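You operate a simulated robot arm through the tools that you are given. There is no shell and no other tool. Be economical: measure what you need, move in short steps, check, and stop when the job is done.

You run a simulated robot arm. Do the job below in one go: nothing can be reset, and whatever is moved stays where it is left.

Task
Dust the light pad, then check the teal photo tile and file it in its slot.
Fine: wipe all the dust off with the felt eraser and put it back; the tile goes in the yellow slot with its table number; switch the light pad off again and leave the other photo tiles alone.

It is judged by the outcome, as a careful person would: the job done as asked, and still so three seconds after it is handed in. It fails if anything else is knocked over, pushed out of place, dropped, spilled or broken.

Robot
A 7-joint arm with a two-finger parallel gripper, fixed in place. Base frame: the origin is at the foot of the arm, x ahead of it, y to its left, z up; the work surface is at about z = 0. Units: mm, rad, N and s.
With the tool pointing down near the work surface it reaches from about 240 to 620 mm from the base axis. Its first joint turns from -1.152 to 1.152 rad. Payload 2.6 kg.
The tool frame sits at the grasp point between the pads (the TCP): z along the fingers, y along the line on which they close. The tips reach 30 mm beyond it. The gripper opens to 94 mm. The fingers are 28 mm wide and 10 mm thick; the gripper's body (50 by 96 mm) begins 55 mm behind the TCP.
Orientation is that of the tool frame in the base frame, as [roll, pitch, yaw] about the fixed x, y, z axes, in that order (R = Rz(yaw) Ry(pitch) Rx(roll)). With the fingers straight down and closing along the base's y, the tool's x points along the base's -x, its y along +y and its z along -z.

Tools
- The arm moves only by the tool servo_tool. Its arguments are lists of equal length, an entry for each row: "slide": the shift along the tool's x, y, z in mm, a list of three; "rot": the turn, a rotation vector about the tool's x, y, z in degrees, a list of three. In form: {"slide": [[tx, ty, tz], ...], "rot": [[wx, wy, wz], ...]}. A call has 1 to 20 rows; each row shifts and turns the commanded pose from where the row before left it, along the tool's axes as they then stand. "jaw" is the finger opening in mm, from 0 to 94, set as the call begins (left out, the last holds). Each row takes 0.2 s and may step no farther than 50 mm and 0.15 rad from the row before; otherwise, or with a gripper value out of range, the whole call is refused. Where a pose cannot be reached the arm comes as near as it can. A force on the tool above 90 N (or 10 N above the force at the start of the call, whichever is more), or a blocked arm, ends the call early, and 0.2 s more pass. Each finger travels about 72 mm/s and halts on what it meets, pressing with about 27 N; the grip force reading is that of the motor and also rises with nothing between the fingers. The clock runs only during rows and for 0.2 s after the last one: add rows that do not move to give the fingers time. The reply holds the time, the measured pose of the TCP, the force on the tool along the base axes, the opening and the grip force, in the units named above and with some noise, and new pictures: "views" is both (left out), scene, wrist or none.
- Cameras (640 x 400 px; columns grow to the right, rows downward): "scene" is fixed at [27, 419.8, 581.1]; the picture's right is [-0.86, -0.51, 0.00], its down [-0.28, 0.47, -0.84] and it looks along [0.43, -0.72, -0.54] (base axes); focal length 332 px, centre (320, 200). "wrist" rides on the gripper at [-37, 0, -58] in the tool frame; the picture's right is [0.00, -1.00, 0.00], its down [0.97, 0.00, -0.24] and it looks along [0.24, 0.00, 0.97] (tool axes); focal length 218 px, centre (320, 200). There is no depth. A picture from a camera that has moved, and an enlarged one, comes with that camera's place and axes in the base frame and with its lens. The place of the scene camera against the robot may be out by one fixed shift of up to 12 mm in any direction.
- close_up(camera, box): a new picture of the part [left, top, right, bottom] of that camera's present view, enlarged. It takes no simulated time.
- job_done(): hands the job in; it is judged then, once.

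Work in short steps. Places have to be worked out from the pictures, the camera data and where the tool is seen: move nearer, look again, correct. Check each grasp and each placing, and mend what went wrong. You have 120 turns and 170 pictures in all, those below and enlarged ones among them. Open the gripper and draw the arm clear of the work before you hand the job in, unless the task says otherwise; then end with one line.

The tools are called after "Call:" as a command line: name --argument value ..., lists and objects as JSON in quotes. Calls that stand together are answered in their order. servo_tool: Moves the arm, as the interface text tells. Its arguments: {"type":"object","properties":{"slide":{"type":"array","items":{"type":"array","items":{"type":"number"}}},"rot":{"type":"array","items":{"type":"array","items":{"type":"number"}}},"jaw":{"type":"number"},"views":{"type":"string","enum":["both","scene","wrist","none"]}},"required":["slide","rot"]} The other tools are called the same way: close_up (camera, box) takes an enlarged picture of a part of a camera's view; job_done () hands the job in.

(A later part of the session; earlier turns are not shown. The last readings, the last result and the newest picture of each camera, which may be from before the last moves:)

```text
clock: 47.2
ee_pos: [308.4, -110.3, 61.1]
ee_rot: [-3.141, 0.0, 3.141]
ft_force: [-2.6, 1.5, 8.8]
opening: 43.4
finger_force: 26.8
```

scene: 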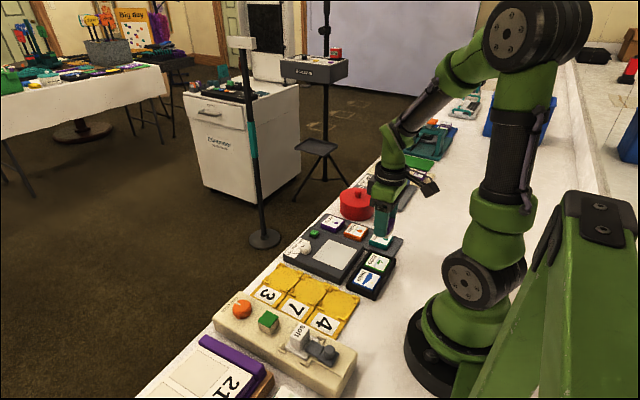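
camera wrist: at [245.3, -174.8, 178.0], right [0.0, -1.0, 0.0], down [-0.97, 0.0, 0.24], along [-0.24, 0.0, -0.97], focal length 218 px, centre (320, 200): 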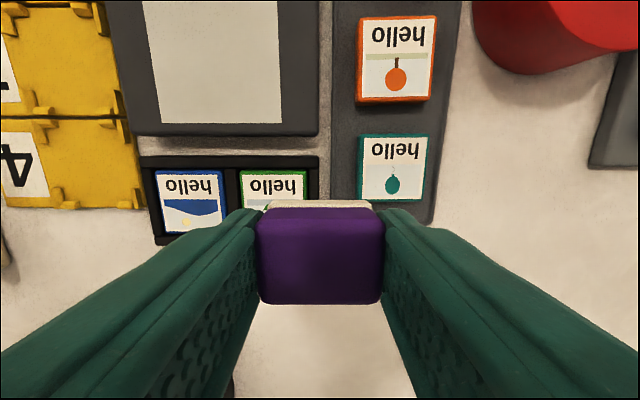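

Call:
servo_tool --slide '[[-9, 10, 0.7], [-9, 10, 0], [0, -10, 0], [0, -10, 0], [0, -10, 0], [0, -10, 0], [0, 10, 0], [0, 10, 0], [0, 10, 0], [0, 10, 0], [10, 0, 0], [0, -10, 0], [0, -10, 0], [0, -10, 0], [0, -10, 0], [0, 10, 0], [0, 10, 0], [0, 10, 0], [0, 10, 0], [10, 0, 0]]' --rot '[[0, 0, 0], [0, 0, 0], [0, 0, 0], [0, 0, 0], [0, 0, 0], [0, 0, 0], [0, 0, 0], [0, 0, 0], [0, 0, 0], [0, 0, 0], [0, 0, 0], [0, 0, 0], [0, 0, 0], [0, 0, 0], [0, 0, 0], [0, 0, 0], [0, 0, 0], [0, 0, 0], [0, 0, 0], [0, 0, 0]]' --views "none"

Call:
servo_tool --slide '[[0, 0, 0.3], [-10, 0, 0], [-10, 0, 0], [10, 0, 0], [10, 0, 0], [0, -10, 0], [-10, 0, 0], [-10, 0, 0], [10, 0, 0], [10, 0, 0], [0, -10, 0], [-10, 0, 0], [-10, 0, 0], [10, 0, 0], [10, 0, 0], [0, 10, 0], [0, 10, 0], [10, 0, 0], [0, -10, 0], [0, -10, 0]]' --rot '[[0, 0, 0], [0, 0, 0], [0, 0, 0], [0, 0, 0], [0, 0, 0], [0, 0, 0], [0, 0, 0], [0, 0, 0], [0, 0, 0], [0, 0, 0], [0, 0, 0], [0, 0, 0], [0, 0, 0], [0, 0, 0], [0, 0, 0], [0, 0, 0], [0, 0, 0], [0, 0, 0], [0, 0, 0], [0, 0, 0]]' --views "none"

Call:
servo_tool --slide '[[0, 0, -15], [0, 0, -40], [20, 0, -45], [30, 0, 0], [0, 0, 0]]' --rot '[[0, 0, 0], [0, 0, 0], [0, 0, 0], [0, 0, 0], [0, 0, 0]]' --views "wrist"

Call:
close_up --camera "wrist" --box '[265, 70, 375, 165]'

```text
clock: 51.4
ee_pos: [309.3, -88.3, 59.4]
ee_rot: [3.139, 0.003, -3.136]
ft_force: [8.2, 3.6, 20.3]
opening: 43.2
finger_force: 26.9
```

```text
clock: 55.6
ee_pos: [299.3, -108.0, 58.7]
ee_rot: [3.141, 0.004, -3.138]
ft_force: [0.2, 19.6, 49.5]
opening: 43.5
finger_force: 27.3
```

```text
clock: 56.8
ee_pos: [248.6, -107.8, 159.1]
ee_rot: [-3.141, -0.002, -3.14]
ft_force: [-0.4, 0.2, -0.4]
opening: 43.3
finger_force: 26.5
camera wrist: at [286.3, -107.8, 215.5], right [0.0, -1.0, 0.0], down [-0.97, 0.0, 0.24], along [-0.24, 0.0, -0.97], focal length 218 px, centre (320, 200)
```

wrist: 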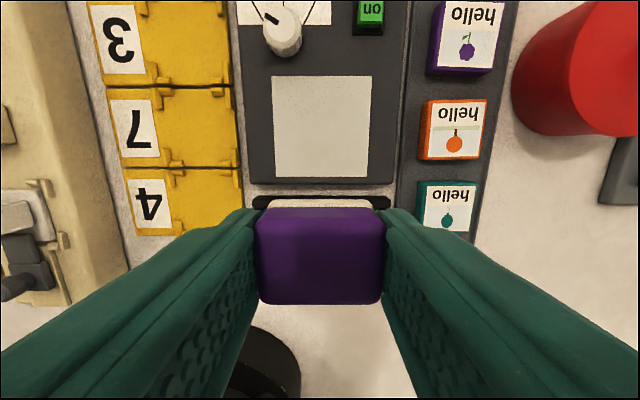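

```text
4.21 times, centred on (320, 118) of wrist
camera zoom: at [286.3, -107.8, 215.5], right [0.0, -1.0, 0.0], down [-0.97, 0.0, 0.24], along [-0.24, 0.0, -0.97], focal length 919 px, centre (320, 547)
```

zoom: 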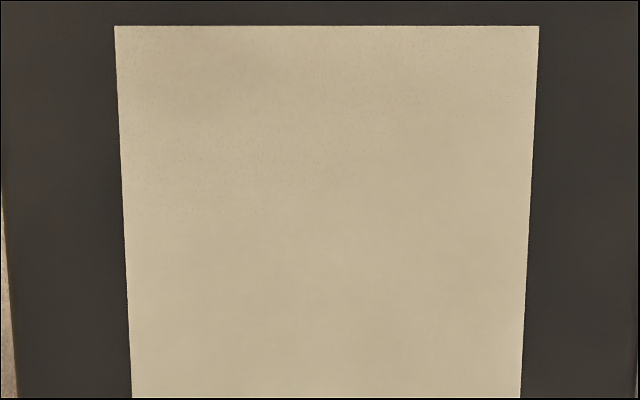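

Those specks don't change with wiping and look like image grain, so the screen is clean. I'll now carry the eraser back to its home at (150, -227).

Call:
servo_tool --slide '[[25, -30, 0], [25, -30, 0], [25, -30, 0], [24, -29, 0], [0, 0, 40], [0, 0, 40], [0, 0, 36], [0, 0, 0]]' --rot '[[0, 0, 0], [0, 0, 0], [0, 0, 0], [0, 0, 0], [0, 0, 0], [0, 0, 0], [0, 0, 0], [0, 0, 0]]'

Call:
close_up --camera "scene" --box '[370, 210, 450, 280]'

```text
clock: 58.6
ee_pos: [149.4, -230.0, 42.5]
ee_rot: [3.141, 0.0, 3.141]
ft_force: [-0.4, 1.0, 0.1]
opening: 43.6
finger_force: 27.4
camera wrist: at [185.0, -229.5, 100.4], right [0.0, -1.0, 0.0], down [-0.97, 0.0, 0.24], along [-0.24, 0.0, -0.97], focal length 218 px, centre (320, 200)
```

scene: 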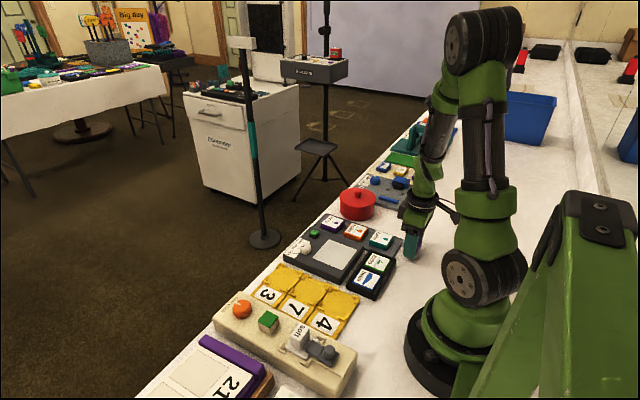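
wrist: 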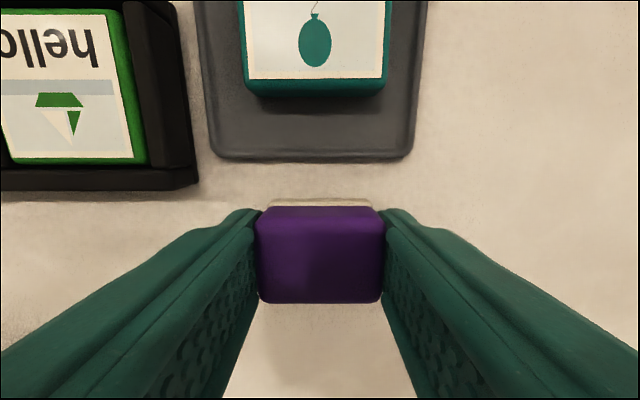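

```text
5.71 times, centred on (410, 245) of scene
camera zoom: at [27.0, 419.8, 581.1], right [-0.86, -0.51, 0.0], down [-0.28, 0.47, -0.84], along [0.43, -0.72, -0.54], focal length 1900 px, centre (-194, -57)
```

zoom: 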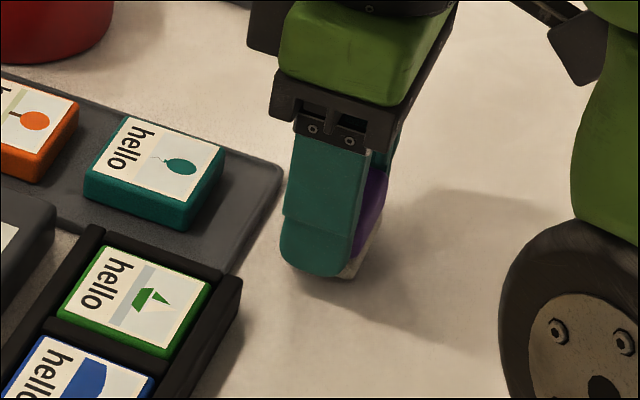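

I'll correct y by +2.5 mm and creep down to table contact.

Call:
servo_tool --slide '[[0, 2.5, 2], [0, 0, 2], [0, 0, 1], [0, 0, 0]]' --rot '[[0, 0, 0], [0, 0, 0], [0, 0, 0], [0, 0, 0]]' --views "none"

Call:
servo_tool --slide '[[0, 0, 1], [0, 0, 1], [0, 0, 0]]' --rot '[[0, 0, 0], [0, 0, 0], [0, 0, 0]]' --views "none"

```text
clock: 59.6
ee_pos: [149.1, -227.1, 38.9]
ee_rot: [3.142, -0.002, -3.141]
ft_force: [0.1, 0.3, -0.7]
opening: 43.3
finger_force: 26.9
```

```text
clock: 60.4
ee_pos: [148.7, -226.8, 36.2]
ee_rot: [-3.141, 0.002, 3.141]
ft_force: [-9.2, 9.1, 42.2]
opening: 43.1
finger_force: 27.1
```

The felt is on the table. I'll relieve the force a little, open, and lift off.

Call:
servo_tool --slide '[[0, 0, -1], [0, 0, 0]]' --rot '[[0, 0, 0], [0, 0, 0]]' --views "none"

Call:
servo_tool --slide '[[0, 0, 0], [0, 0, 0], [0, 0, 0], [0, 0, 0], [0, 0, -30], [0, 0, -35], [0, 0, 0]]' --rot '[[0, 0, 0], [0, 0, 0], [0, 0, 0], [0, 0, 0], [0, 0, 0], [0, 0, 0], [0, 0, 0]]' --jaw 94

Call:
close_up --camera "scene" --box '[370, 210, 450, 280]'

```text
clock: 61.0
ee_pos: [149.1, -227.1, 36.1]
ee_rot: [-3.138, 0.0, -3.138]
ft_force: [-1.8, 0.8, 17.1]
opening: 43.6
finger_force: 26.9
```

```text
clock: 62.6
ee_pos: [149.9, -225.5, 102.7]
ee_rot: [3.141, 0.001, -3.14]
ft_force: [-0.4, -0.1, 0.2]
opening: 93.7
finger_force: 0.0
camera wrist: at [186.7, -225.5, 160.3], right [0.0, -1.0, 0.0], down [-0.97, 0.0, 0.24], along [-0.24, 0.0, -0.97], focal length 218 px, centre (320, 200)
```

scene: 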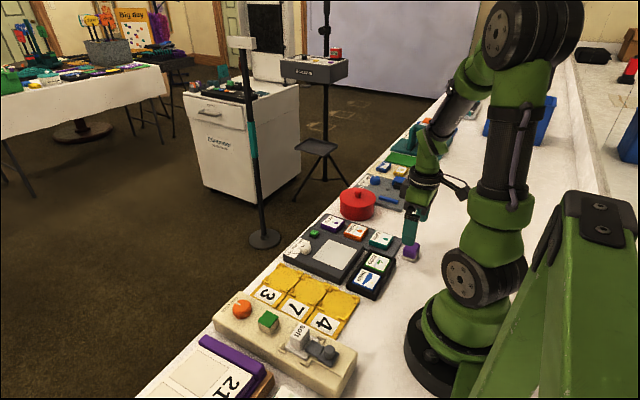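
wrist: 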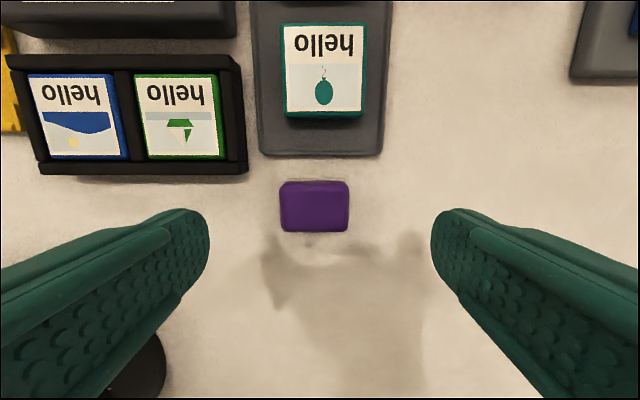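

```text
5.71 times, centred on (410, 245) of scene
camera zoom: at [27.0, 419.8, 581.1], right [-0.86, -0.51, 0.0], down [-0.28, 0.47, -0.84], along [0.43, -0.72, -0.54], focal length 1900 px, centre (-194, -57)
```

zoom: 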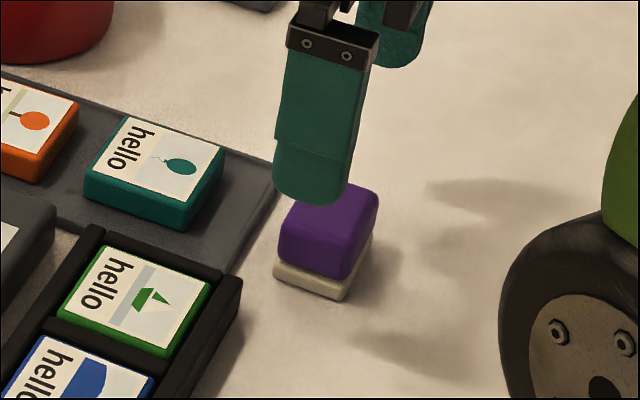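

The eraser is back within a few mm. The teal tile's top is at about (229, -227, 20), and it's 47 mm wide. I'll move above it with the fingers set to 68 mm.

Call:
servo_tool --slide '[[-20, 0, 0], [-30, -1, 0], [-29, -1, 10], [0, 0, 20], [0, 0, 0]]' --rot '[[0, 0, 0], [0, 0, 0], [0, 0, 0], [0, 0, 0], [0, 0, 0]]' --jaw 68

Call:
close_up --camera "scene" --box '[350, 200, 430, 270]'

```text
clock: 63.8
ee_pos: [230.3, -229.0, 72.1]
ee_rot: [3.141, -0.001, 3.14]
ft_force: [-0.9, 0.2, 1.2]
opening: 67.9
finger_force: 0.0
camera wrist: at [265.7, -228.1, 129.7], right [0.0, -1.0, 0.0], down [-0.97, 0.0, 0.24], along [-0.24, 0.0, -0.97], focal length 218 px, centre (320, 200)
```

scene: 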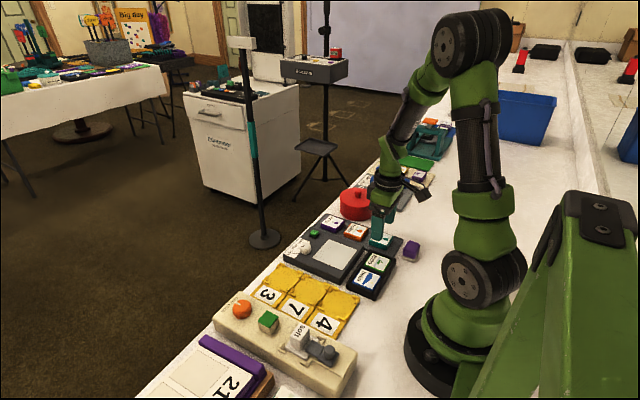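
wrist: 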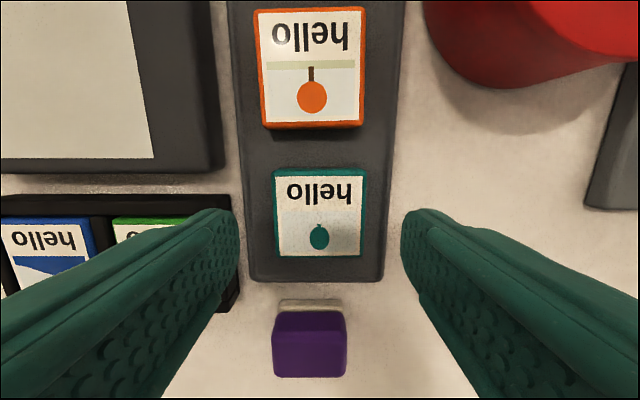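

```text
5.71 times, centred on (390, 235) of scene
camera zoom: at [27.0, 419.8, 581.1], right [-0.86, -0.51, 0.0], down [-0.28, 0.47, -0.84], along [0.43, -0.72, -0.54], focal length 1900 px, centre (-80, 0)
```

zoom: 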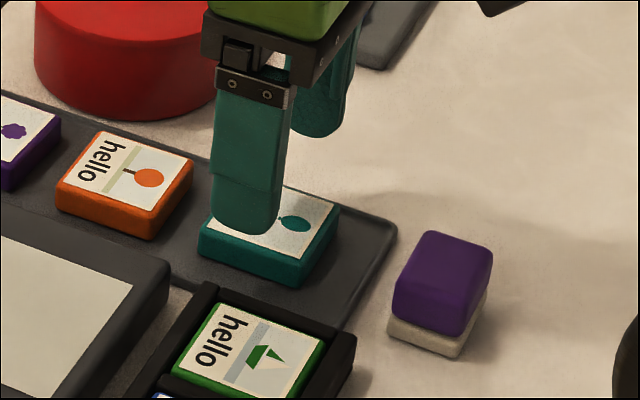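

The tile is centred at about (231, -227.5). The black tray's edge is near the left finger, so I'll narrow the jaw to 58 and lower to tip height about 12.

Call:
servo_tool --slide '[[-1, 1, 0], [0, 0, 15], [0, 0, 13], [0, 0, 0]]' --rot '[[0, 0, 0], [0, 0, 0], [0, 0, 0], [0, 0, 0]]' --jaw 58 --views "wrist"

Call:
close_up --camera "scene" --box '[350, 200, 430, 270]'

```text
clock: 64.8
ee_pos: [228.7, -227.2, 43.2]
ee_rot: [3.141, 0.0, -3.139]
ft_force: [-0.4, 0.2, -0.3]
opening: 57.7
finger_force: 0.1
camera wrist: at [266.2, -226.0, 101.0], right [0.0, -1.0, 0.0], down [-0.97, 0.0, 0.24], along [-0.24, 0.0, -0.97], focal length 218 px, centre (320, 200)
```

wrist: 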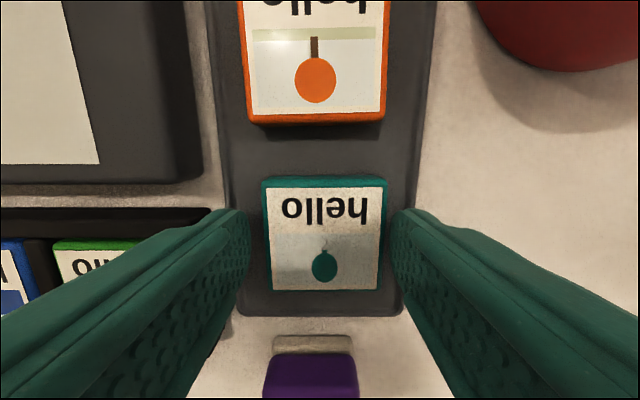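

```text
5.71 times, centred on (390, 235) of scene
camera zoom: at [27.0, 419.8, 581.1], right [-0.86, -0.51, 0.0], down [-0.28, 0.47, -0.84], along [0.43, -0.72, -0.54], focal length 1900 px, centre (-80, 0)
```

zoom: 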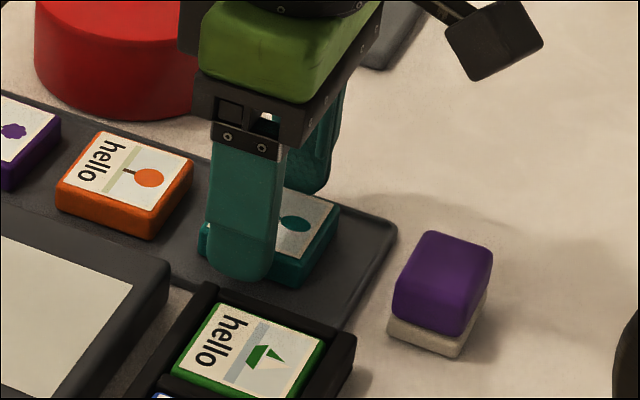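

The fingers straddle the tile. I'll creep down to just above the rack surface, watching the force.

Call:
servo_tool --slide '[[0, 0, 1], [0, 0, 1], [0, 0, 0]]' --rot '[[0, 0, 0], [0, 0, 0], [0, 0, 0]]' --views "none"

Call:
servo_tool --slide '[[0, 0, 1], [0, 0, 0]]' --rot '[[0, 0, 0], [0, 0, 0]]' --views "none"

Call:
servo_tool --slide '[[0, 0, 1], [0, 0, 0]]' --rot '[[0, 0, 0], [0, 0, 0]]' --views "none"

```text
clock: 65.6
ee_pos: [229.7, -227.0, 41.5]
ee_rot: [-3.141, 0.0, 3.141]
ft_force: [-0.5, -0.4, 0.1]
opening: 58.1
finger_force: 0.1
```

```text
clock: 66.2
ee_pos: [228.2, -226.4, 42.0]
ee_rot: [3.141, -0.001, -3.142]
ft_force: [-0.6, -0.4, 0.0]
opening: 57.9
finger_force: 0.0
```

```text
clock: 66.8
ee_pos: [228.7, -227.4, 40.3]
ee_rot: [3.141, -0.001, -3.14]
ft_force: [0.2, 0.5, -0.1]
opening: 57.8
finger_force: 0.0
```

Tips are at about z 10 with no contact. I'll go 1 mm lower and close on the tile.

Call:
servo_tool --slide '[[0, 0, 1], [0, 0, 0]]' --rot '[[0, 0, 0], [0, 0, 0]]' --views "none"

Call:
servo_tool --slide '[[0, 0, 0], [0, 0, 0], [0, 0, 0]]' --rot '[[0, 0, 0], [0, 0, 0], [0, 0, 0]]' --jaw 36 --views "none"

Call:
servo_tool --slide '[[0, 0, -5], [0, 0, -10], [0, 0, -20], [0, 0, 0]]' --rot '[[0, 0, 0], [0, 0, 0], [0, 0, 0], [0, 0, 0]]'

Call:
close_up --camera "scene" --box '[350, 200, 430, 270]'

```text
clock: 67.4
ee_pos: [228.2, -226.7, 38.8]
ee_rot: [3.141, 0.0, -3.14]
ft_force: [0.7, 0.3, 0.0]
opening: 57.9
finger_force: 0.1
```

```text
clock: 68.2
ee_pos: [229.0, -226.7, 38.9]
ee_rot: [-3.141, -0.001, 3.14]
ft_force: [-0.7, 0.4, 0.0]
opening: 49.0
finger_force: 27.3
```

```text
clock: 69.2
ee_pos: [227.9, -226.6, 72.6]
ee_rot: [3.141, 0.0, -3.142]
ft_force: [-0.2, 0.3, -1.0]
opening: 49.1
finger_force: 27.2
camera wrist: at [265.7, -226.2, 130.3], right [0.0, -1.0, 0.0], down [-0.97, 0.0, 0.24], along [-0.24, 0.0, -0.97], focal length 218 px, centre (320, 200)
```

scene: 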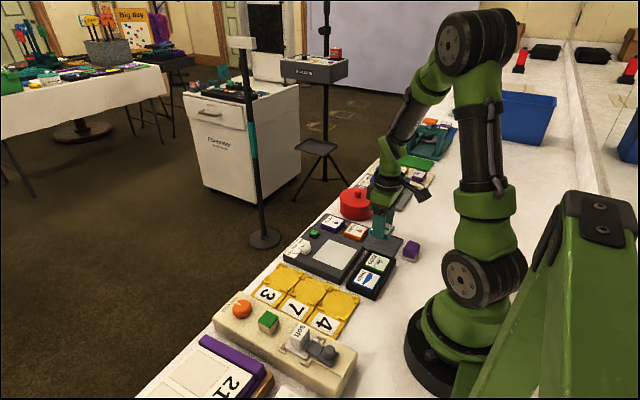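
wrist: 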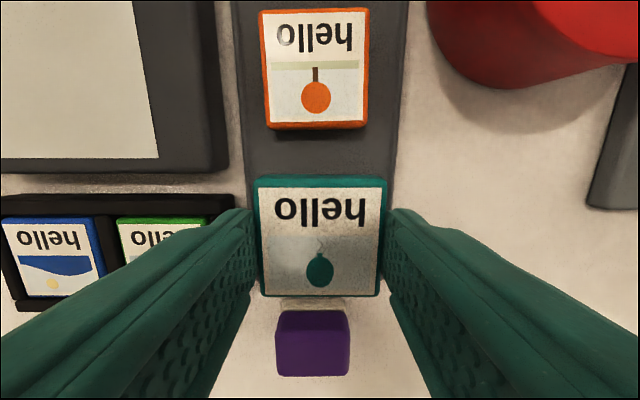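

```text
5.71 times, centred on (390, 235) of scene
camera zoom: at [27.0, 419.8, 581.1], right [-0.86, -0.51, 0.0], down [-0.28, 0.47, -0.84], along [0.43, -0.72, -0.54], focal length 1900 px, centre (-80, 0)
```

zoom: 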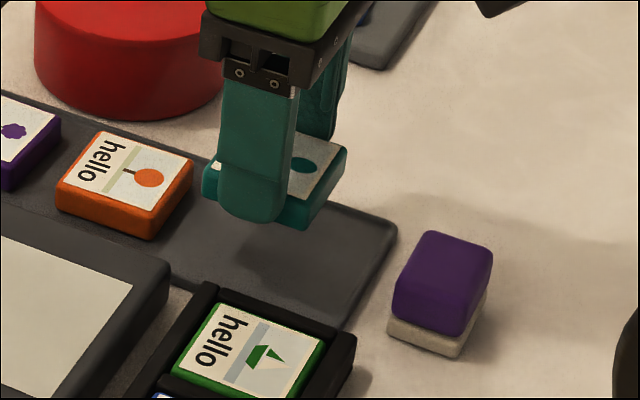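

The tile is held (49 mm), its underside about 33 mm below the TCP. I'll lift and move it to the screen centre.

Call:
servo_tool --slide '[[0, 0, -25], [0, 0, -15], [-18, 30, 0], [-18, 30, 0], [-18, 30, 0], [-17, 28, 0], [0, 0, 30], [0, 0, 0]]' --rot '[[0, 0, 0], [0, 0, 0], [0, 0, 0], [0, 0, 0], [0, 0, 0], [0, 0, 0], [0, 0, 0], [0, 0, 0]]'

Call:
close_up --camera "scene" --box '[290, 190, 390, 270]'

```text
clock: 71.0
ee_pos: [299.6, -108.8, 82.5]
ee_rot: [3.14, -0.001, -3.141]
ft_force: [-0.5, -0.5, -0.2]
opening: 48.9
finger_force: 27.3
camera wrist: at [336.6, -108.7, 140.0], right [0.0, -1.0, 0.0], down [-0.97, 0.0, 0.24], along [-0.24, 0.0, -0.97], focal length 218 px, centre (320, 200)
```

scene: 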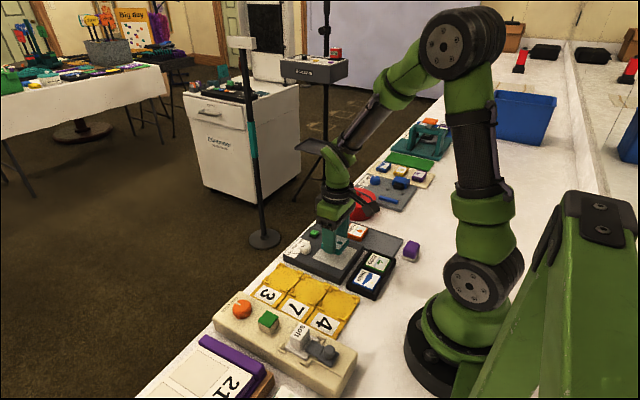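
wrist: 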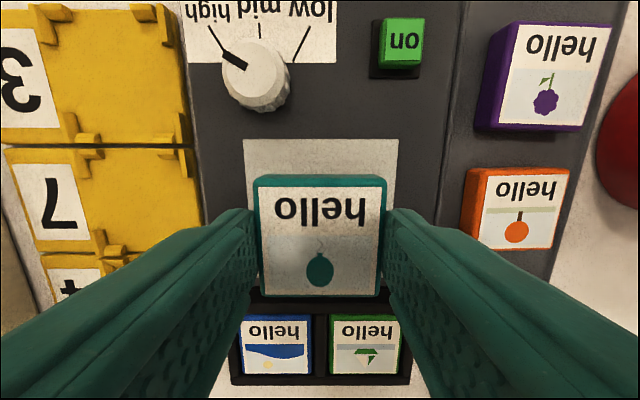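

```text
5.00 times, centred on (340, 230) of scene
camera zoom: at [27.0, 419.8, 581.1], right [-0.86, -0.51, 0.0], down [-0.28, 0.47, -0.84], along [0.43, -0.72, -0.54], focal length 1662 px, centre (220, 50)
```

zoom: 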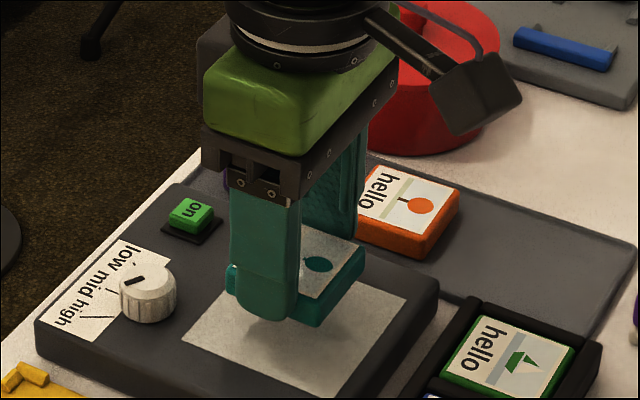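

Centred over the screen. I'll lower to near contact, then creep.

Call:
servo_tool --slide '[[0, 0, 12], [0, 0, 6], [0, 0, 2], [0, 0, 0]]' --rot '[[0, 0, 0], [0, 0, 0], [0, 0, 0], [0, 0, 0]]' --views "none"

Call:
servo_tool --slide '[[0, 0, 1], [0, 0, 1], [0, 0, 0]]' --rot '[[0, 0, 0], [0, 0, 0], [0, 0, 0]]' --views "none"

Call:
servo_tool --slide '[[0, 0, 1], [0, 0, 1], [0, 0, 0]]' --rot '[[0, 0, 0], [0, 0, 0], [0, 0, 0]]' --views "none"

```text
clock: 72.0
ee_pos: [299.3, -108.8, 62.8]
ee_rot: [-3.14, 0.0, 3.141]
ft_force: [0.0, 0.5, -0.4]
opening: 49.0
finger_force: 27.1
```

```text
clock: 72.8
ee_pos: [299.1, -107.6, 60.2]
ee_rot: [-3.141, -0.001, 3.141]
ft_force: [0.6, 0.4, -0.3]
opening: 48.7
finger_force: 26.9
```

```text
clock: 73.6
ee_pos: [300.7, -109.2, 58.7]
ee_rot: [3.141, 0.0, -3.14]
ft_force: [-0.6, 1.0, -0.2]
opening: 48.9
finger_force: 27.6
```

Call:
servo_tool --slide '[[0, 0, 1], [0, 0, 0]]' --rot '[[0, 0, 0], [0, 0, 0]]' --views "none"

Call:
servo_tool --slide '[[0, 0, 1], [0, 0, 0]]' --rot '[[0, 0, 0], [0, 0, 0]]' --views "none"

Call:
close_up --camera "scene" --box '[320, 220, 380, 270]'

```text
clock: 74.2
ee_pos: [300.0, -108.7, 58.0]
ee_rot: [3.141, 0.001, 3.141]
ft_force: [-3.0, 1.8, 10.8]
opening: 48.9
finger_force: 27.7
```

```text
clock: 74.8
ee_pos: [299.3, -108.8, 59.1]
ee_rot: [3.141, 0.002, 3.142]
ft_force: [-6.7, 5.9, 28.5]
opening: 49.1
finger_force: 27.4
```

```text
8.00 times, centred on (350, 245) of scene
camera zoom: at [26.9, 419.8, 581.1], right [-0.86, -0.51, 0.0], down [-0.28, 0.47, -0.84], along [0.43, -0.72, -0.54], focal length 2659 px, centre (80, -160)
```

zoom: 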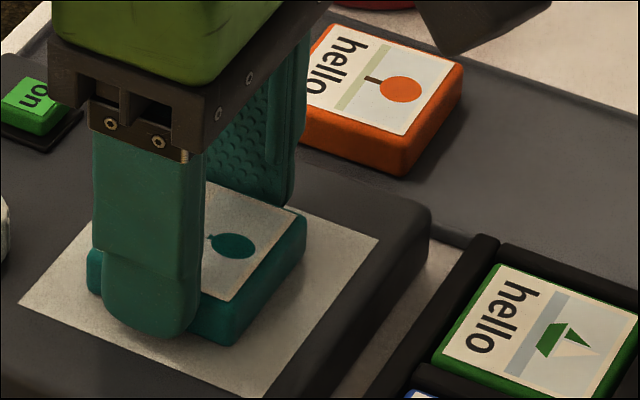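

The tile is resting on the screen. I'll ease up, release it and lift clear.

Call:
servo_tool --slide '[[0, 0, -1.2], [0, 0, 0]]' --rot '[[0, 0, 0], [0, 0, 0]]' --views "none"

Call:
servo_tool --slide '[[0, 0, 0], [0, 0, 0], [0, 0, -20], [0, 0, -30], [0, 0, -20], [0, 0, 0]]' --rot '[[0, 0, 0], [0, 0, 0], [0, 0, 0], [0, 0, 0], [0, 0, 0], [0, 0, 0]]' --jaw 68

Call:
close_up --camera "wrist" --box '[180, 0, 460, 175]'

```text
clock: 75.4
ee_pos: [298.7, -109.8, 58.6]
ee_rot: [3.141, 0.0, 3.141]
ft_force: [0.7, 0.3, 0.2]
opening: 48.9
finger_force: 27.0
```

```text
clock: 76.8
ee_pos: [297.9, -112.1, 128.0]
ee_rot: [3.141, 0.001, -3.14]
ft_force: [0.3, -0.4, -0.6]
opening: 68.0
finger_force: 0.1
camera wrist: at [336.1, -109.4, 186.5], right [0.0, -1.0, 0.0], down [-0.97, 0.0, 0.24], along [-0.24, 0.0, -0.97], focal length 218 px, centre (320, 200)
```

scene: 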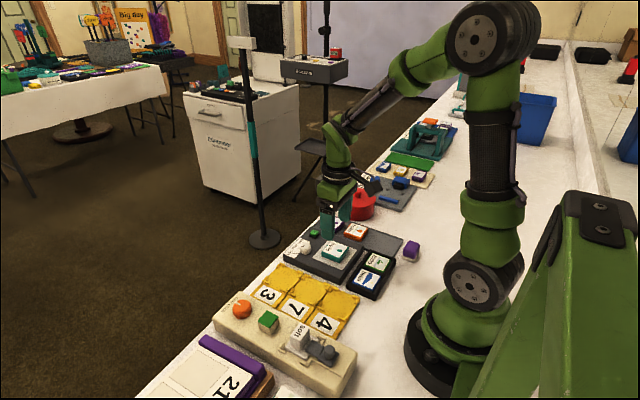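
wrist: 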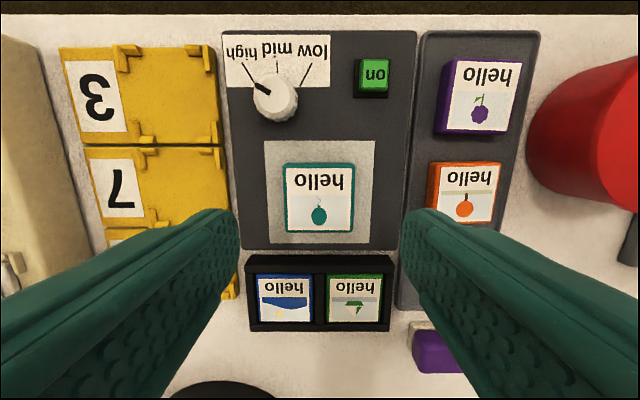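

```text
2.29 times, centred on (320, 88) of wrist
camera zoom: at [336.1, -109.4, 186.5], right [0.0, -1.0, 0.0], down [-0.97, 0.0, 0.24], along [-0.24, 0.0, -0.97], focal length 499 px, centre (320, 457)
```

zoom: 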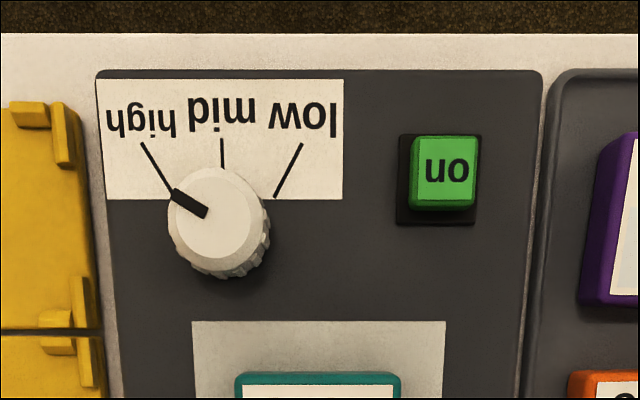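

The "on" button's top is at about (378, -143.5, 36). I'll close the fingers and move above it.

Call:
servo_tool --slide '[[-30, -11, 0], [-30, -11, 0], [-20, -11, 20], [0, 0, 20], [0, 0, 0]]' --rot '[[0, 0, 0], [0, 0, 0], [0, 0, 0], [0, 0, 0], [0, 0, 0]]' --jaw 0

Call:
close_up --camera "scene" --box '[280, 190, 380, 270]'

```text
clock: 78.0
ee_pos: [380.2, -142.4, 87.3]
ee_rot: [3.141, 0.001, 3.141]
ft_force: [0.4, 0.1, 0.2]
opening: 0.0
finger_force: 26.9
camera wrist: at [416.2, -142.1, 145.9], right [0.0, -1.0, 0.0], down [-0.97, 0.0, 0.24], along [-0.24, 0.0, -0.97], focal length 218 px, centre (320, 200)
```

scene: 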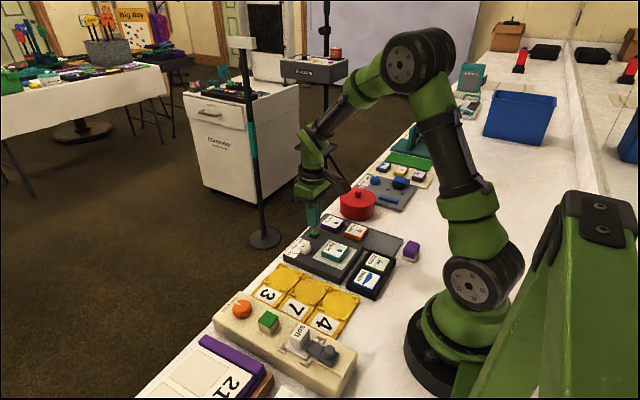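
wrist: 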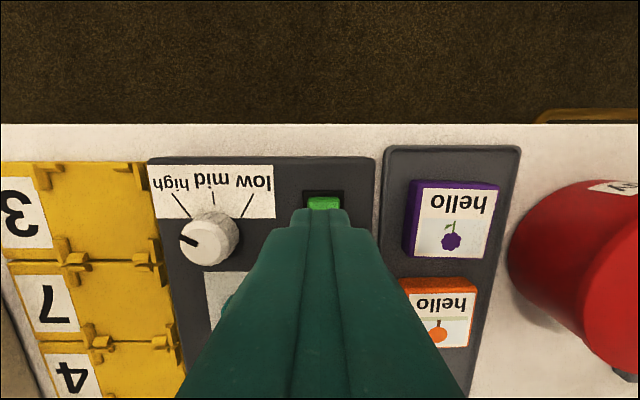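

```text
5.00 times, centred on (330, 230) of scene
camera zoom: at [27.0, 419.8, 581.1], right [-0.86, -0.51, 0.0], down [-0.28, 0.47, -0.84], along [0.43, -0.72, -0.54], focal length 1662 px, centre (270, 50)
```

zoom: 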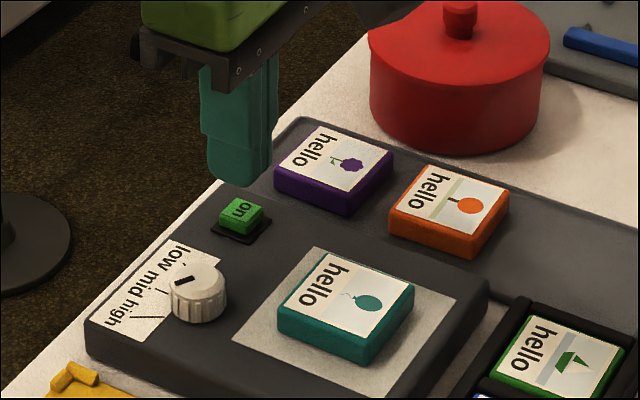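

Well aligned with the button. I'll descend to just above it, then press in small steps.

Call:
servo_tool --slide '[[1, -1, 12], [0, 0, 5], [0, 0, 0]]' --rot '[[0, 0, 0], [0, 0, 0], [0, 0, 0]]' --views "none"

Call:
servo_tool --slide '[[0, 0, 1.5], [0, 0, 1.5], [0, 0, 0]]' --rot '[[0, 0, 0], [0, 0, 0], [0, 0, 0]]' --views "none"

Call:
close_up --camera "scene" --box '[280, 190, 380, 270]'

```text
clock: 78.8
ee_pos: [377.8, -144.0, 71.6]
ee_rot: [-3.141, 0.001, 3.14]
ft_force: [0.0, 0.6, 0.1]
opening: 0.2
finger_force: 26.9
```

```text
clock: 79.6
ee_pos: [378.4, -143.8, 68.3]
ee_rot: [3.14, 0.0, -3.14]
ft_force: [0.3, 0.4, 0.6]
opening: 0.2
finger_force: 26.9
```

```text
5.00 times, centred on (330, 230) of scene
camera zoom: at [27.0, 419.8, 581.1], right [-0.86, -0.51, 0.0], down [-0.28, 0.47, -0.84], along [0.43, -0.72, -0.54], focal length 1662 px, centre (270, 50)
```

zoom: 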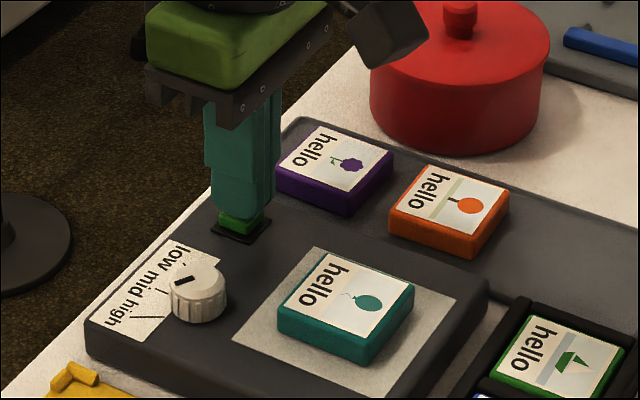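

Call:
servo_tool --slide '[[0, 0, 1.5], [0, 0, 1], [0, 0, 0]]' --rot '[[0, 0, 0], [0, 0, 0], [0, 0, 0]]' --views "none"

Call:
servo_tool --slide '[[0, 0, 1], [0, 0, 0]]' --rot '[[0, 0, 0], [0, 0, 0]]' --views "none"

Call:
close_up --camera "scene" --box '[280, 190, 380, 270]'

```text
clock: 80.4
ee_pos: [378.3, -143.9, 66.6]
ee_rot: [-3.14, 0.0, -3.141]
ft_force: [-0.3, -0.3, 0.6]
opening: 0.1
finger_force: 27.2
```

```text
clock: 81.0
ee_pos: [377.5, -142.6, 65.5]
ee_rot: [-3.14, -0.001, -3.141]
ft_force: [-1.0, 0.3, 0.5]
opening: 0.1
finger_force: 26.8
```

```text
5.00 times, centred on (330, 230) of scene
camera zoom: at [27.0, 419.8, 581.1], right [-0.86, -0.51, 0.0], down [-0.28, 0.47, -0.84], along [0.43, -0.72, -0.54], focal length 1662 px, centre (270, 50)
```

zoom: 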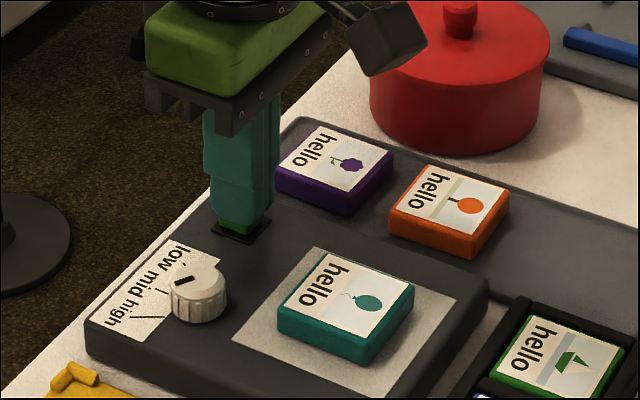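

No force yet, so I'll keep going in small steps.

Call:
servo_tool --slide '[[0, 0, 1], [0, 0, 0]]' --rot '[[0, 0, 0], [0, 0, 0]]' --views "none"

Call:
servo_tool --slide '[[0, 0, 1], [0, 0, 0]]' --rot '[[0, 0, 0], [0, 0, 0]]' --views "none"

Call:
servo_tool --slide '[[0, 0, 1], [0, 0, 0]]' --rot '[[0, 0, 0], [0, 0, 0]]' --views "none"

Call:
close_up --camera "scene" --box '[280, 190, 380, 270]'

```text
clock: 81.6
ee_pos: [379.1, -142.9, 64.2]
ee_rot: [-3.142, -0.001, -3.141]
ft_force: [-0.7, -0.3, 0.2]
opening: 0.0
finger_force: 27.0
```

```text
clock: 82.2
ee_pos: [378.4, -142.6, 62.8]
ee_rot: [3.14, 0.0, 3.141]
ft_force: [-0.8, 0.0, 0.7]
opening: 0.1
finger_force: 27.0
```

```text
clock: 82.8
ee_pos: [378.2, -142.5, 62.1]
ee_rot: [3.141, 0.001, -3.141]
ft_force: [0.9, -0.2, 2.2]
opening: 0.0
finger_force: 26.9
```

```text
5.00 times, centred on (330, 230) of scene
camera zoom: at [27.0, 419.8, 581.1], right [-0.86, -0.51, 0.0], down [-0.28, 0.47, -0.84], along [0.43, -0.72, -0.54], focal length 1662 px, centre (270, 50)
```

zoom: 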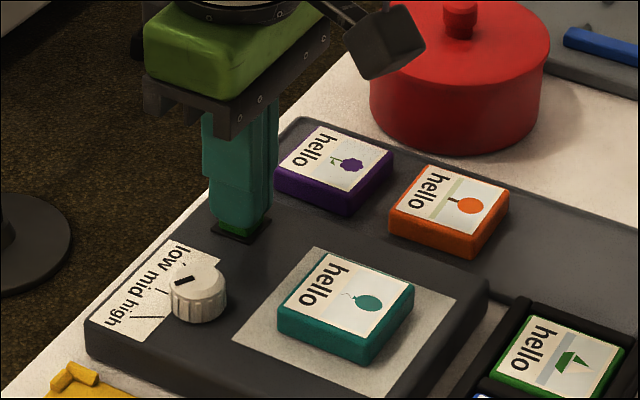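

Contact is starting (2 N). I'll press further step by step until the light comes on.

Call:
servo_tool --slide '[[0, 0, 1], [0, 0, 0]]' --rot '[[0, 0, 0], [0, 0, 0]]' --views "none"

Call:
servo_tool --slide '[[0, 0, 1], [0, 0, 0]]' --rot '[[0, 0, 0], [0, 0, 0]]' --views "none"

Call:
close_up --camera "scene" --box '[280, 190, 380, 270]'

```text
clock: 83.4
ee_pos: [379.8, -142.3, 61.2]
ee_rot: [-3.141, 0.001, -3.141]
ft_force: [1.1, -0.2, 2.1]
opening: 0.0
finger_force: 27.4
```

```text
clock: 84.0
ee_pos: [378.8, -143.0, 59.5]
ee_rot: [-3.141, 0.0, -3.14]
ft_force: [0.7, 0.7, 2.4]
opening: 0.2
finger_force: 27.2
```

```text
5.00 times, centred on (330, 230) of scene
camera zoom: at [27.0, 419.8, 581.1], right [-0.86, -0.51, 0.0], down [-0.28, 0.47, -0.84], along [0.43, -0.72, -0.54], focal length 1662 px, centre (270, 50)
```

zoom: 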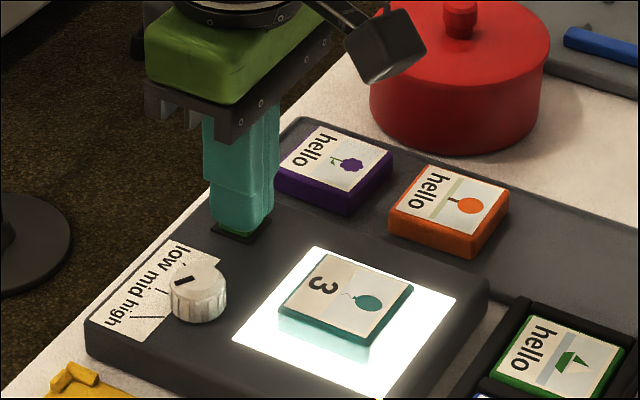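

The light is on and the tile now shows "3". I'll lift off and read it up close to confirm.

Call:
servo_tool --slide '[[0, 0, -10], [0, 0, -20], [0, 0, -30], [20, 0, -25], [0, 0, 0]]' --rot '[[0, 0, 0], [0, 0, 0], [0, 0, 0], [0, 0, 0], [0, 0, 0]]' --views "none"

Call:
close_up --camera "scene" --box '[320, 225, 370, 265]'

Call:
close_up --camera "wrist" --box '[120, 100, 400, 300]'

```text
clock: 85.2
ee_pos: [358.1, -144.8, 146.0]
ee_rot: [3.14, -0.001, 3.141]
ft_force: [-0.6, 1.1, -0.7]
opening: 0.2
finger_force: 26.7
```

```text
10.00 times, centred on (345, 245) of scene
camera zoom: at [27.0, 419.8, 581.1], right [-0.86, -0.51, 0.0], down [-0.28, 0.47, -0.84], along [0.43, -0.72, -0.54], focal length 3324 px, centre (70, -250)
```

zoom: 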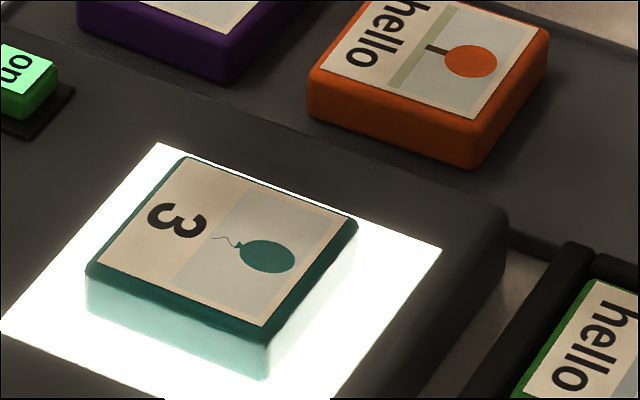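

```text
2.00 times, centred on (260, 200) of wrist
camera zoom: at [395.3, -144.0, 204.3], right [0.0, -1.0, 0.0], down [-0.97, 0.0, 0.24], along [-0.24, 0.0, -0.97], focal length 436 px, centre (440, 200)
```

zoom: 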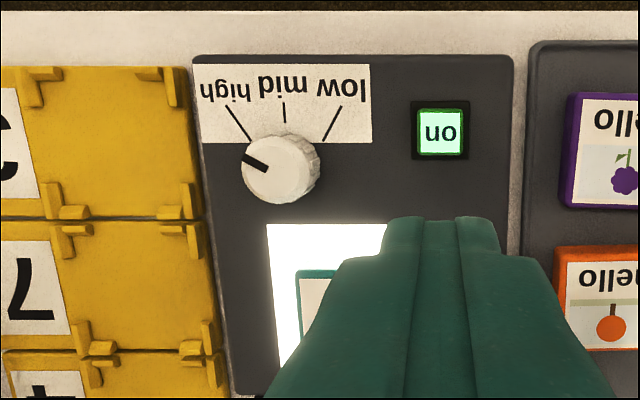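

It clearly reads 3. I'll press the button again to switch the pad off while I'm here.

Call:
servo_tool --slide '[[-20, 1, 25], [0, 0, 30], [0, 0, 20], [0, 0, 5], [0, 0, 2], [0, 0, 2], [0, 0, 1.5], [0, 0, 0]]' --rot '[[0, 0, 0], [0, 0, 0], [0, 0, 0], [0, 0, 0], [0, 0, 0], [0, 0, 0], [0, 0, 0], [0, 0, 0]]' --views "none"

Call:
close_up --camera "scene" --box '[280, 190, 380, 270]'

```text
clock: 87.0
ee_pos: [377.7, -142.7, 59.4]
ee_rot: [3.141, 0.001, 3.141]
ft_force: [-1.3, 0.3, 2.0]
opening: 0.0
finger_force: 27.1
```

```text
5.00 times, centred on (330, 230) of scene
camera zoom: at [27.0, 419.8, 581.1], right [-0.86, -0.51, 0.0], down [-0.28, 0.47, -0.84], along [0.43, -0.72, -0.54], focal length 1662 px, centre (270, 50)
```

zoom: 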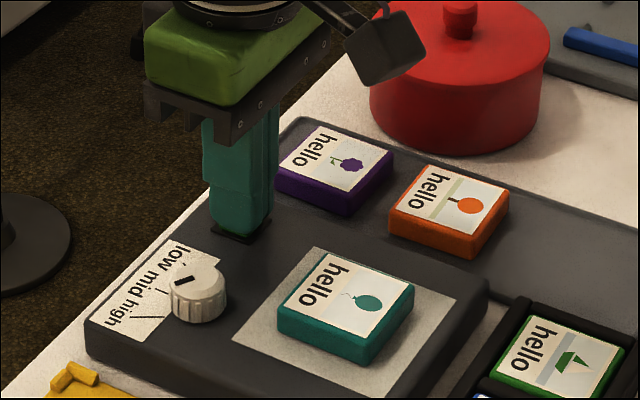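

The pad is off. I'll lift, move above the tile and open to 64.

Call:
servo_tool --slide '[[0, 0, -10], [0, 0, -30], [0, 0, -20], [30, 12, 0], [30, 12, 0], [20, 10, 0], [0, 0, 20], [0, 0, 0]]' --rot '[[0, 0, 0], [0, 0, 0], [0, 0, 0], [0, 0, 0], [0, 0, 0], [0, 0, 0], [0, 0, 0], [0, 0, 0]]' --jaw 64

Call:
close_up --camera "wrist" --box '[0, 0, 260, 200]'

```text
clock: 88.8
ee_pos: [299.1, -107.6, 99.4]
ee_rot: [3.141, -0.001, -3.141]
ft_force: [0.1, -0.1, -0.2]
opening: 64.1
finger_force: 0.1
camera wrist: at [335.9, -107.6, 157.0], right [0.0, -1.0, 0.0], down [-0.97, 0.0, 0.24], along [-0.24, 0.0, -0.97], focal length 218 px, centre (320, 200)
```

scene: 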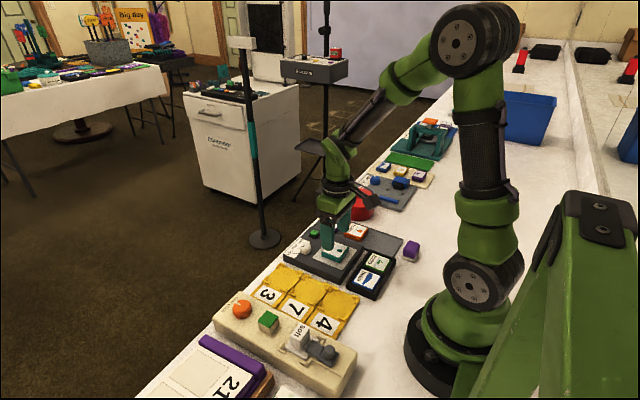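
wrist: 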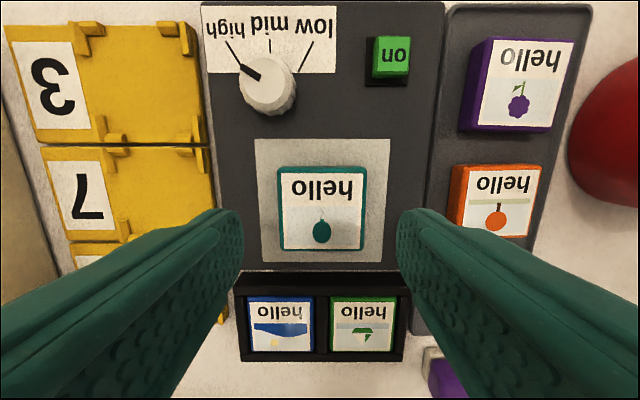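

```text
2.00 times, centred on (130, 100) of wrist
camera zoom: at [335.9, -107.6, 157.0], right [0.0, -1.0, 0.0], down [-0.97, 0.0, 0.24], along [-0.24, 0.0, -0.97], focal length 436 px, centre (700, 400)
```

zoom: 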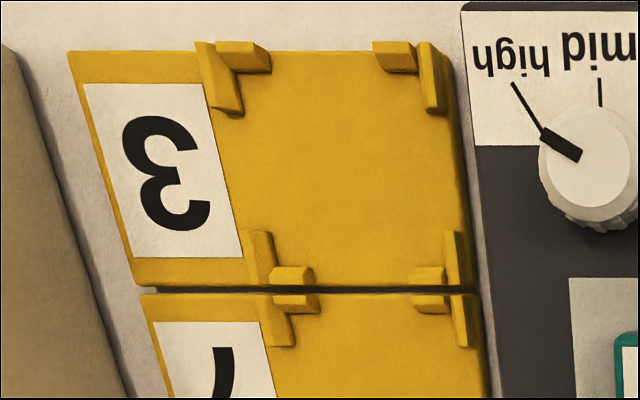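

The tile is at about (300.5, -108) and slot 3's centre is near (371, 1), with corner brackets about 54 mm apart. I'll lower straight down and regrasp it centred.

Call:
servo_tool --slide '[[-1.5, -0.5, 20], [0, 0, 15], [0, 0, 6], [0, 0, 0]]' --rot '[[0, 0, 0], [0, 0, 0], [0, 0, 0], [0, 0, 0]]' --jaw 60 --views "wrist"

```text
clock: 89.8
ee_pos: [300.5, -108.9, 58.2]
ee_rot: [-3.142, 0.001, 3.142]
ft_force: [0.5, -0.7, 0.2]
opening: 59.7
finger_force: 0.1
camera wrist: at [337.2, -107.9, 115.8], right [0.0, -1.0, 0.0], down [-0.97, 0.0, 0.24], along [-0.24, 0.0, -0.97], focal length 218 px, centre (320, 200)
```

wrist: 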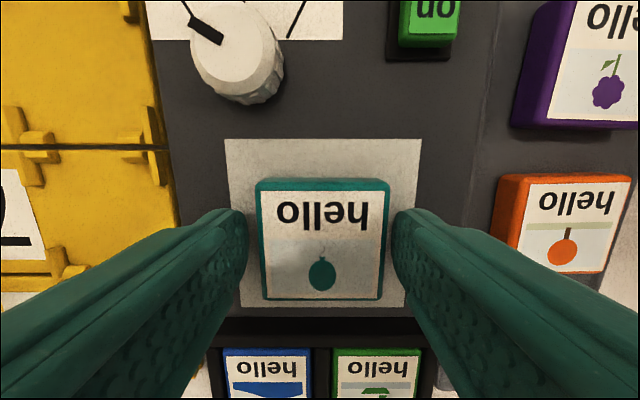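

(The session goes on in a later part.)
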